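You operate a simulated robot arm through the tools that you are given. There is no shell and no other tool. Be economical: measure what you need, move in short steps, check, and stop when the job is done.

You run a simulated robot arm. Do the job below in one go: nothing can be reset, and whatever is moved stays where it is left.

Task
Turn the length dial to 60 mm.

Only the result counts: the job must be done as asked and must still hold three seconds after the hand-in. Knocking over, shifting, dropping, spilling or breaking anything else fails it.

Robot
A 7-joint arm with a two-finger parallel gripper, fixed in place. Base frame: the origin is at the foot of the arm, x ahead of it, y to its left, z up; the work surface is at about z = 90.4. Readings come in cm, rad, newtons and seconds.
With the tool pointing down near the work surface it reaches from about 24 to 68 cm from the base axis. Its first joint turns from -1.152 to 1.152 rad. Payload 2.4 kg.
The TCP is the grasp point between the finger pads, 3 cm short of the fingertips. In the tool frame z runs along the fingers and y along their closing line. The gripper opens to 9.4 cm. The fingers are 2.8 cm wide and 1 cm thick; the gripper's body (5 by 9.6 cm) begins 5.5 cm behind the TCP.
Orientation is that of the tool frame in the base frame, as a unit quaternion [w, x, y, z]. With the fingers straight down and closing along the base's y, the tool's x points along the base's -x, its y along +y and its z along -z.

Tools
- The arm moves only by the tool jog_arm. Its argument "steps" is a list of rows, each a list of 3 entries, a list of its own where there are three numbers: the shift along the base's x, y, z in units of 100 mm (1.0 is 100 mm), then the turn, a rotation vector about the base's x, y, z in units of 45 degrees (1.0 is 45 degrees), then the finger opening in cm, from 0 to 9.4. In form: [[[dx, dy, dz], [rx, ry, rz], hand], ...]. A call has 1 to 20 rows; each row is the pose to reach, as a shift and turn from the pose commanded when the call began. A call with a number of a shift or a turn outside -1 to 1 is refused whole. A row lasts 0.2 s, in which the tool goes at most 5 cm and 0.15 rad; a call with a longer step from one row to the next is refused whole, and so is a gripper value outside its range. Where a pose cannot be reached the arm comes as near as it can. A force on the tool above 40 N (or 10 N above the force at the start of the call, whichever is more), or a blocked arm, ends the call early, and 0.2 s more pass. The fingers move at their own pace (about 15.3 cm/s each) and stop on an object; they squeeze with about 26 N. The grip force told is the motor's: it shows also when the fingers shut on nothing. Time passes only in rows, and 0.2 s behind the last, so rows that repeat a pose let the fingers close. The reply holds the time, the measured pose of the TCP, the force on the tool along the base axes, the opening and the grip force, in the units named above and with some noise.
- Cameras (640 x 400 px; columns grow to the right, rows downward): "scene" is fixed at [4.78, 48.4, 144.01]; the picture's right is [-0.67, -0.75, 0.00], its down [-0.39, 0.35, -0.85] and it looks along [0.63, -0.57, -0.52] (base axes); focal length 349 px, centre (320, 200). "wrist" rides on the gripper at [-3.7, 0, -5.8] in the tool frame; the picture's right is [0.00, -1.00, 0.00], its down [0.97, 0.00, -0.24] and it looks along [0.24, 0.00, 0.97] (tool axes); focal length 218 px, centre (320, 200).
- grab_frame(camera): a new picture of that camera. The clock stands still meanwhile.
- pixel_to_xyz(camera, pixels): for up to 12 pixels [column, row] of the newest picture of that camera ("zoom" is the newest enlarged one), the place [x, y, z] in the base frame of the surface seen there, good to about 0.2 cm, but the place of the scene camera against the robot may be out by one fixed shift of up to 1.2 cm in any direction. The clock stands still meanwhile.
- close_up(camera, box): a new picture of the part [left, top, right, bottom] of that camera's present view, enlarged. The clock stands still meanwhile.
- close_job(): hands the job in; it is judged then, once.

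Work in short steps. Measure before you move; look again where a grasp or a placing could have gone wrong, and mend it. You have 60 turns and 20 pictures in all, those below and enlarged ones among them. Open the gripper and draw the arm clear of the work before you hand the job in, unless the task says otherwise; then end with one line.

The tools are called after ">>>" as a command line: name --argument value ..., lists and objects as JSON in quotes. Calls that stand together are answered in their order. jog_arm: Moves the arm, as the interface text tells. Its arguments: {"type":"object","properties":{"steps":{"type":"array","items":{"type":"array"}}},"required":["steps"]} The other tools are called the same way: grab_frame (camera) takes a picture; pixel_to_xyz (camera, pixels) gives the place of the surface under pixels of a picture; close_up (camera, box) takes an enlarged picture of a part of a camera's view; close_job () hands the job in.

At the start:

```text
clock: 0.0
eef_pos: [40.22, 12.63, 119.46]
tcp_rot: [0.0, 0.0, 1.0, 0.0]
contact_force: [-1.2, -0.5, -0.8]
finger_gap: 9.39
finger_force: 0.0
```

scene: 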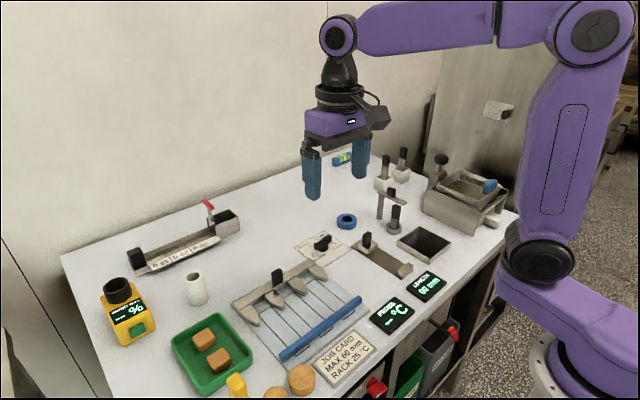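
wrist: 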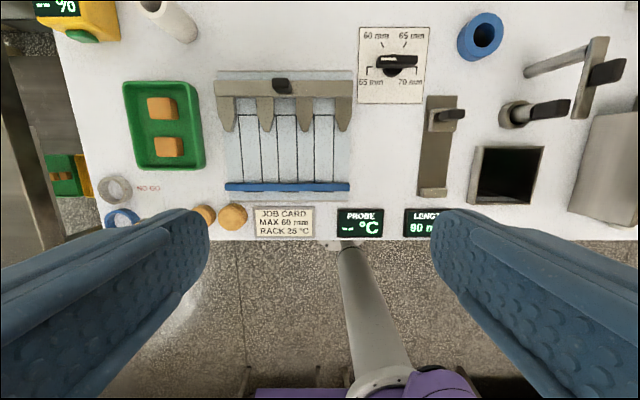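

The dial plate is at about wrist (393,65). I zoom in on it in both cameras.

>>> close_up --camera "wrist" --box '[345, 15, 441, 115]'

>>> close_up --camera "scene" --box '[270, 200, 430, 300]'

```text
4.00 times, centred on (393, 65) of wrist
```

zoom: 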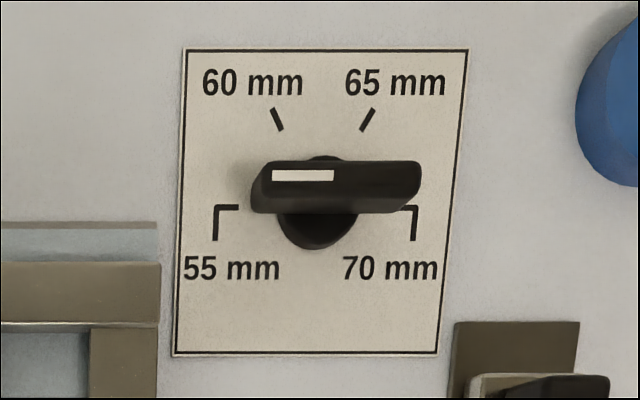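

```text
4.00 times, centred on (350, 250) of scene
```

zoom: 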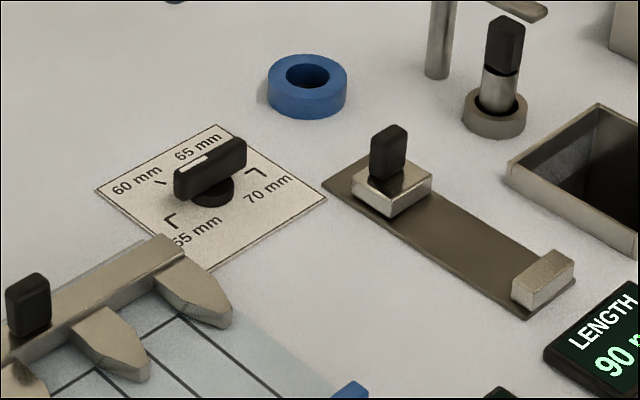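

The pointer (white mark) is at 55 mm, on the left, and 60 mm is 60° clockwise seen from above. I measure the knob and plate with the wrist camera.

>>> pixel_to_xyz --camera "wrist" --pixels '[[397, 59], [380, 59], [414, 58], [397, 64], [392, 74], [382, 45], [405, 45], [370, 67], [365, 90], [420, 90], [481, 35], [448, 113]]'

>>> pixel_to_xyz --camera "scene" --pixels '[[316, 241], [322, 240], [329, 236], [323, 248], [367, 236], [347, 218], [277, 270]]'

```text
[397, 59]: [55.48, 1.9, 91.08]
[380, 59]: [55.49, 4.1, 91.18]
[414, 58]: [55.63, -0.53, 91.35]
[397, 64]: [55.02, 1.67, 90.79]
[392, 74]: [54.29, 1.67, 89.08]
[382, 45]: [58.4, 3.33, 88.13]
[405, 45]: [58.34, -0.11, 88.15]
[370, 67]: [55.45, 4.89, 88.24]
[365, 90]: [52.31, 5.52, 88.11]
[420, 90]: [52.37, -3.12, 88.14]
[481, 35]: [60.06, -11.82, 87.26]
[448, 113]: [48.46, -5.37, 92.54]
```

```text
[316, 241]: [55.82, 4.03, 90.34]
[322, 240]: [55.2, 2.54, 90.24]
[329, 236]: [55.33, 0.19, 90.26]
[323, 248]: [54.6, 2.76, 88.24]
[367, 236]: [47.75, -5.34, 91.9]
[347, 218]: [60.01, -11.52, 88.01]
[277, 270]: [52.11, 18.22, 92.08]
```

The plate reads z≈88.1, against the stated table height of 90.4. I check bare table points before trusting heights.

>>> pixel_to_xyz --camera "wrist" --pixels '[[300, 30], [380, 160], [200, 60], [345, 220], [440, 70], [283, 215], [220, 185]]'

>>> pixel_to_xyz --camera "scene" --pixels '[[250, 250], [400, 220], [90, 260], [346, 358]]'

```text
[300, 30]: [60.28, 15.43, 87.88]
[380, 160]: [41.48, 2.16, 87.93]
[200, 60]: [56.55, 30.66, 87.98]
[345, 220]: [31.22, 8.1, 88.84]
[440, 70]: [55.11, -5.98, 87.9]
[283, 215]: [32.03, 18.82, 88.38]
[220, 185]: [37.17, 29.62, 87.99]
```

```text
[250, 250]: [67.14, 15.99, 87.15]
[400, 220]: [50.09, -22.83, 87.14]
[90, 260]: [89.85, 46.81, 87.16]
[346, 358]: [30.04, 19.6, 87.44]
```

Both cameras agree the table is really at z≈87.9 (wrist), the knob top ≈91.2, and the bar's centre ≈(55.4, 1.7) running along y. I move above it in two stages, turning +90° so the fingers close along x.

>>> jog_arm --steps '[[[0.127, -0.091, 0], [0, 0, 0.1667], 9.3], [[0.253, -0.182, 0], [0, 0, 0.3333], 9.3], [[0.38, -0.273, 0], [0, 0, 0.5], 9.3], [[0.506, -0.364, 0], [0, 0, 0.6667], 9.3], [[0.633, -0.455, 0], [0, 0, 0.8333], 9.3], [[0.759, -0.546, 0], [0, 0, 1.0], 9.3]]'

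>>> jog_arm --steps '[[[0.127, -0.091, -0.16], [0, 0, 0.1667], 9.3], [[0.253, -0.182, -0.32], [0, 0, 0.3333], 9.3], [[0.38, -0.273, -0.48], [0, 0, 0.5], 9.3], [[0.506, -0.364, -0.64], [0, 0, 0.6667], 9.3], [[0.633, -0.455, -0.8], [0, 0, 0.8333], 9.3], [[0.759, -0.546, -1.0], [0, 0, 1.0], 9.3], [[0.759, -0.546, -1.0], [0, 0, 1.0], 9.3]]'

>>> grab_frame --camera "wrist"

```text
clock: 1.4
eef_pos: [47.77, 7.17, 119.42]
tcp_rot: [0.0, -0.383, 0.924, 0.0]
contact_force: [0.1, 0.4, -0.4]
finger_gap: 9.3
finger_force: 0.1
```

```text
clock: 3.0
eef_pos: [55.42, 1.68, 109.51]
tcp_rot: [0.0, 0.708, -0.706, 0.0]
contact_force: [-0.4, 0.3, -0.2]
finger_gap: 9.28
finger_force: 0.1
```

```text
15 pictures are left
```

wrist: 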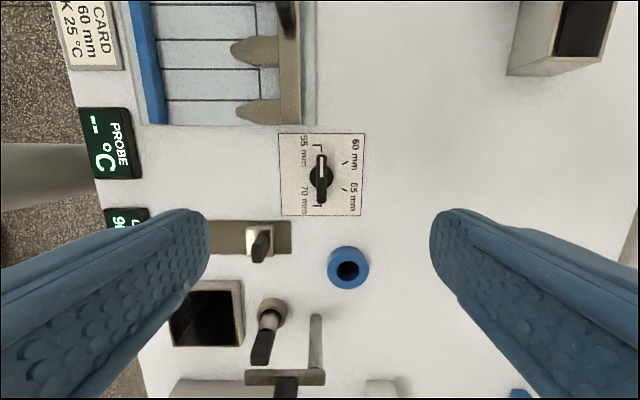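

The dial is nicely centred at (321,177). I re-measure from here and take an enlarged view.

>>> pixel_to_xyz --camera "wrist" --pixels '[[321, 177], [320, 158], [321, 199], [318, 165], [324, 190], [330, 178], [312, 178], [295, 180], [345, 163], [345, 189], [400, 100], [260, 240]]'

>>> close_up --camera "wrist" --box '[270, 125, 374, 225]'

```text
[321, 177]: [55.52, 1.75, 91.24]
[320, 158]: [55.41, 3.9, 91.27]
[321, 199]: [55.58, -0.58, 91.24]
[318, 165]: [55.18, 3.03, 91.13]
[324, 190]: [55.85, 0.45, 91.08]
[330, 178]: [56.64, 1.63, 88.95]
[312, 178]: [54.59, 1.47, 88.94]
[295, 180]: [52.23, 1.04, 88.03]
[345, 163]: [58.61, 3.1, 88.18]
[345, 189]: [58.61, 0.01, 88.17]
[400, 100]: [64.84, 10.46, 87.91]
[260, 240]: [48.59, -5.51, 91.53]
```

```text
4.00 times, centred on (322, 175) of wrist
```

zoom: 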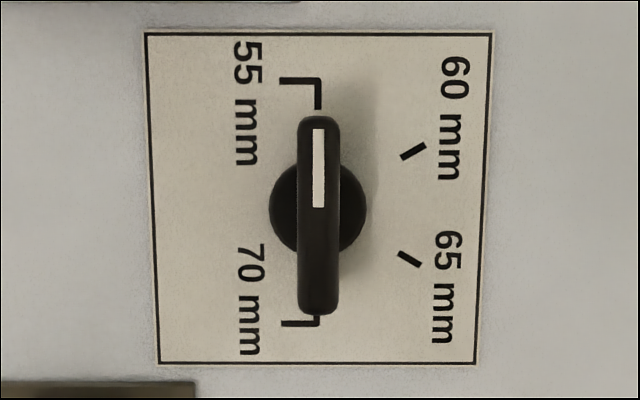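

The knob is at (55.5, 1.66), bar top 91.25, hub top 88.95. I descend with a 4 cm opening to TCP z≈92.6 (tips at 89.6, above the hub).

>>> jog_arm --steps '[[[0.01, -0.005, -0.25], [0, 0, 0], 4], [[0.01, -0.005, -0.5], [0, 0, 0], 4], [[0.01, -0.005, -0.75], [0, 0, 0], 4], [[0.01, -0.005, -1.0], [0, 0, 0], 4]]'

>>> jog_arm --steps '[[[0, 0, -0.2], [0, 0, 0], 4], [[0, 0, -0.4], [0, 0, 0], 4], [[0, 0, -0.55], [0, 0, 0], 4], [[0, 0, -0.63], [0, 0, 0], 4], [[0, 0, -0.686], [0, 0, 0], 4], [[0, 0, -0.686], [0, 0, 0], 4]]'

>>> grab_frame --camera "wrist"

```text
clock: 4.0
eef_pos: [55.34, 1.78, 99.34]
tcp_rot: [-0.001, -0.707, 0.707, 0.001]
contact_force: [0.1, 0.0, 0.3]
finger_gap: 4.01
finger_force: 0.1
```

```text
clock: 5.4
eef_pos: [55.36, 1.8, 92.47]
tcp_rot: [0.001, -0.707, 0.707, 0.0]
contact_force: [0.6, -0.7, -0.1]
finger_gap: 3.96
finger_force: 0.0
```

```text
13 pictures are left
```

wrist: 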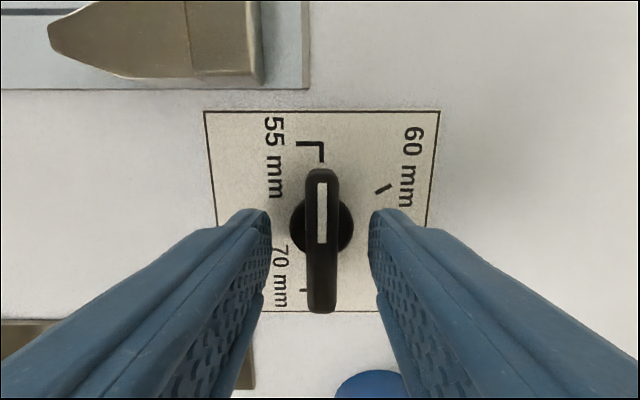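

The bar sits between the pads; TCP is ~0.15 cm off, so I correct slightly and close.

>>> jog_arm --steps '[[[0.013, -0.013, 0.01], [0, 0, 0], 4], [[0.013, -0.013, 0.01], [0, 0, 0], 1.5], [[0.013, -0.013, 0.01], [0, 0, 0], 0], [[0.013, -0.013, 0.01], [0, 0, 0], 0], [[0.013, -0.013, 0.01], [0, 0, 0], 0]]'

```text
clock: 6.6
eef_pos: [55.53, 1.62, 92.65]
tcp_rot: [0.0, -0.707, 0.707, 0.001]
contact_force: [-8.9, -0.5, 3.7]
finger_gap: 1.18
finger_force: 44.9
```

Gripped (gap 1.18). I ease x by −0.1 cm for the side force and turn the first −30°.

>>> jog_arm --steps '[[[-0.01, 0, 0], [0, 0, 0], 0], [[-0.01, 0, 0], [0, 0, -0.1111], 0], [[-0.01, 0, 0], [0, 0, -0.2222], 0], [[-0.01, 0, 0], [0, 0, -0.3333], 0], [[-0.01, 0, 0], [0, 0, -0.4444], 0], [[-0.01, 0, 0], [0, 0, -0.5556], 0], [[-0.01, 0, 0], [0, 0, -0.6667], 0], [[-0.01, 0, 0], [0, 0, -0.6667], 0]]'

>>> close_up --camera "wrist" --box '[160, 80, 480, 280]'

```text
clock: 8.4
eef_pos: [55.48, 1.6, 92.58]
tcp_rot: [0.0, -0.5, 0.866, 0.001]
contact_force: [-2.1, 4.5, -11.9]
finger_gap: 1.19
finger_force: 45.2
```

```text
2.00 times, centred on (320, 180) of wrist
```

zoom: 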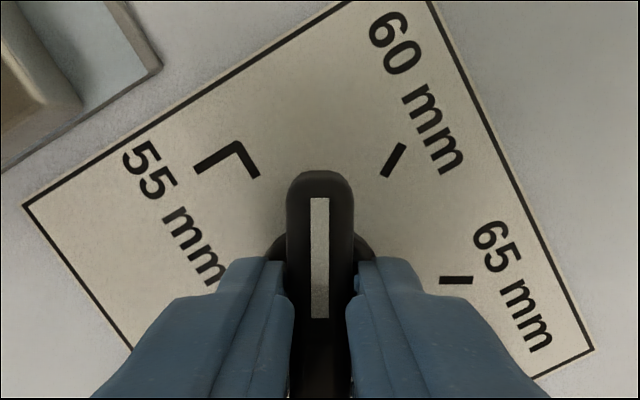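

The knob has followed and points midway between 55 and 60. I turn the remaining −30°.

>>> jog_arm --steps '[[[0, 0, 0], [0, 0, -0.1111], 0], [[0, 0, 0], [0, 0, -0.2222], 0], [[0, 0, 0], [0, 0, -0.3333], 0], [[0, 0, 0], [0, 0, -0.4444], 0], [[0, 0, 0], [0, 0, -0.5556], 0], [[0, 0, 0], [0, 0, -0.6667], 0], [[0, 0, 0], [0, 0, -0.6667], 0]]'

>>> close_up --camera "wrist" --box '[160, 80, 480, 280]'

```text
clock: 10.0
eef_pos: [55.36, 1.54, 92.59]
tcp_rot: [-0.001, -0.259, 0.966, 0.001]
contact_force: [-5.7, 13.3, -19.8]
finger_gap: 1.16
finger_force: 44.7
```

```text
2.00 times, centred on (320, 180) of wrist
```

zoom: 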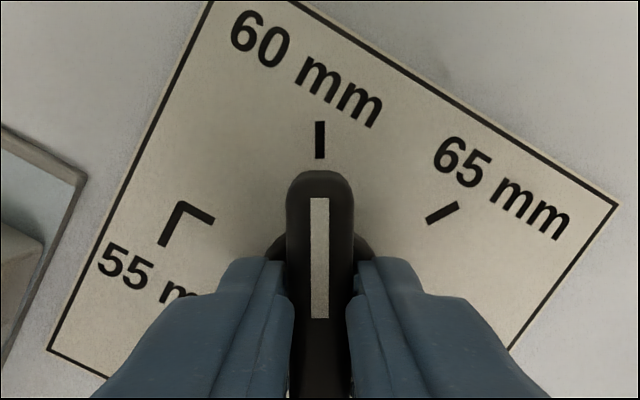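

The pointer lines up with the 60 mm tick. I open to 4 cm in place, then lift clear.

>>> jog_arm --steps '[[[0, 0, 0], [0, 0, 0], 1.6], [[0, 0, 0], [0, 0, 0], 3], [[0, 0, 0], [0, 0, 0], 4]]'

>>> jog_arm --steps '[[[0, 0, 0.1], [0, 0, 0], 4], [[0, 0, 0.3], [0, 0, 0], 4], [[0, 0, 0.6], [0, 0, 0], 4], [[0, 0, 1.0], [0, 0, 0], 4], [[0, 0, 1.0], [0, 0, 0], 4]]'

>>> close_up --camera "wrist" --box '[240, 100, 400, 260]'

>>> grab_frame --camera "scene"

```text
clock: 10.8
eef_pos: [55.39, 1.46, 92.71]
tcp_rot: [0.0, -0.258, 0.966, 0.0]
contact_force: [0.0, 1.0, 0.3]
finger_gap: 3.99
finger_force: 0.0
```

```text
clock: 12.0
eef_pos: [55.58, 1.47, 102.73]
tcp_rot: [0.0, -0.259, 0.966, 0.0]
contact_force: [-0.2, 0.2, -0.1]
finger_gap: 4.01
finger_force: 0.0
```

```text
2.50 times, centred on (320, 180) of wrist
```

zoom: 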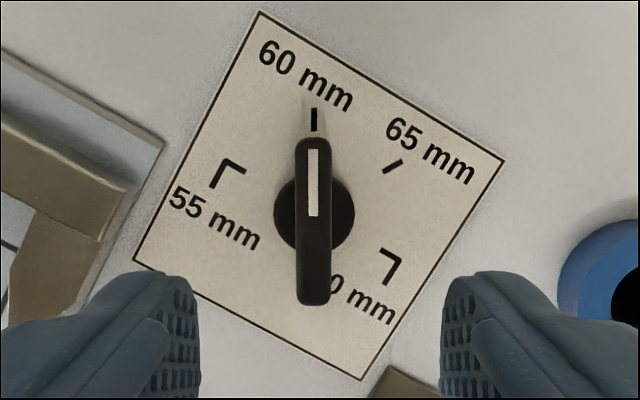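

```text
9 pictures are left
```

scene: 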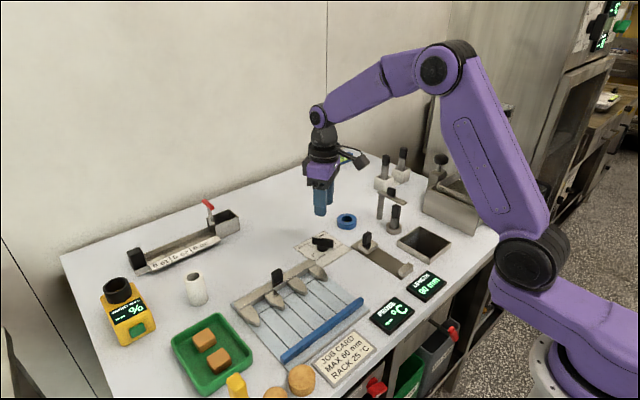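

The dial stays at 60 mm (bar and tick both at column ~314 in the zoom) and nothing else has moved. I lift further and open wide.

>>> jog_arm --steps '[[[0, 0, 0.3], [0, 0, 0], 5], [[0, 0, 0.6], [0, 0, 0], 7], [[0, 0, 1.0], [0, 0, 0], 9.3], [[0, 0, 1.0], [0, 0, 0], 9.3]]'

```text
clock: 13.0
eef_pos: [55.48, 1.57, 112.74]
tcp_rot: [0.0, -0.259, 0.966, 0.0]
contact_force: [-0.5, -0.4, 0.1]
finger_gap: 9.31
finger_force: 0.0
```

The arm is clear with the gripper open at z 112.7, so I hand the job in.

>>> close_job

```text
The job is handed in.
```

The length dial now points to 60 mm, the arm is clear with the gripper open, and the job is handed in.
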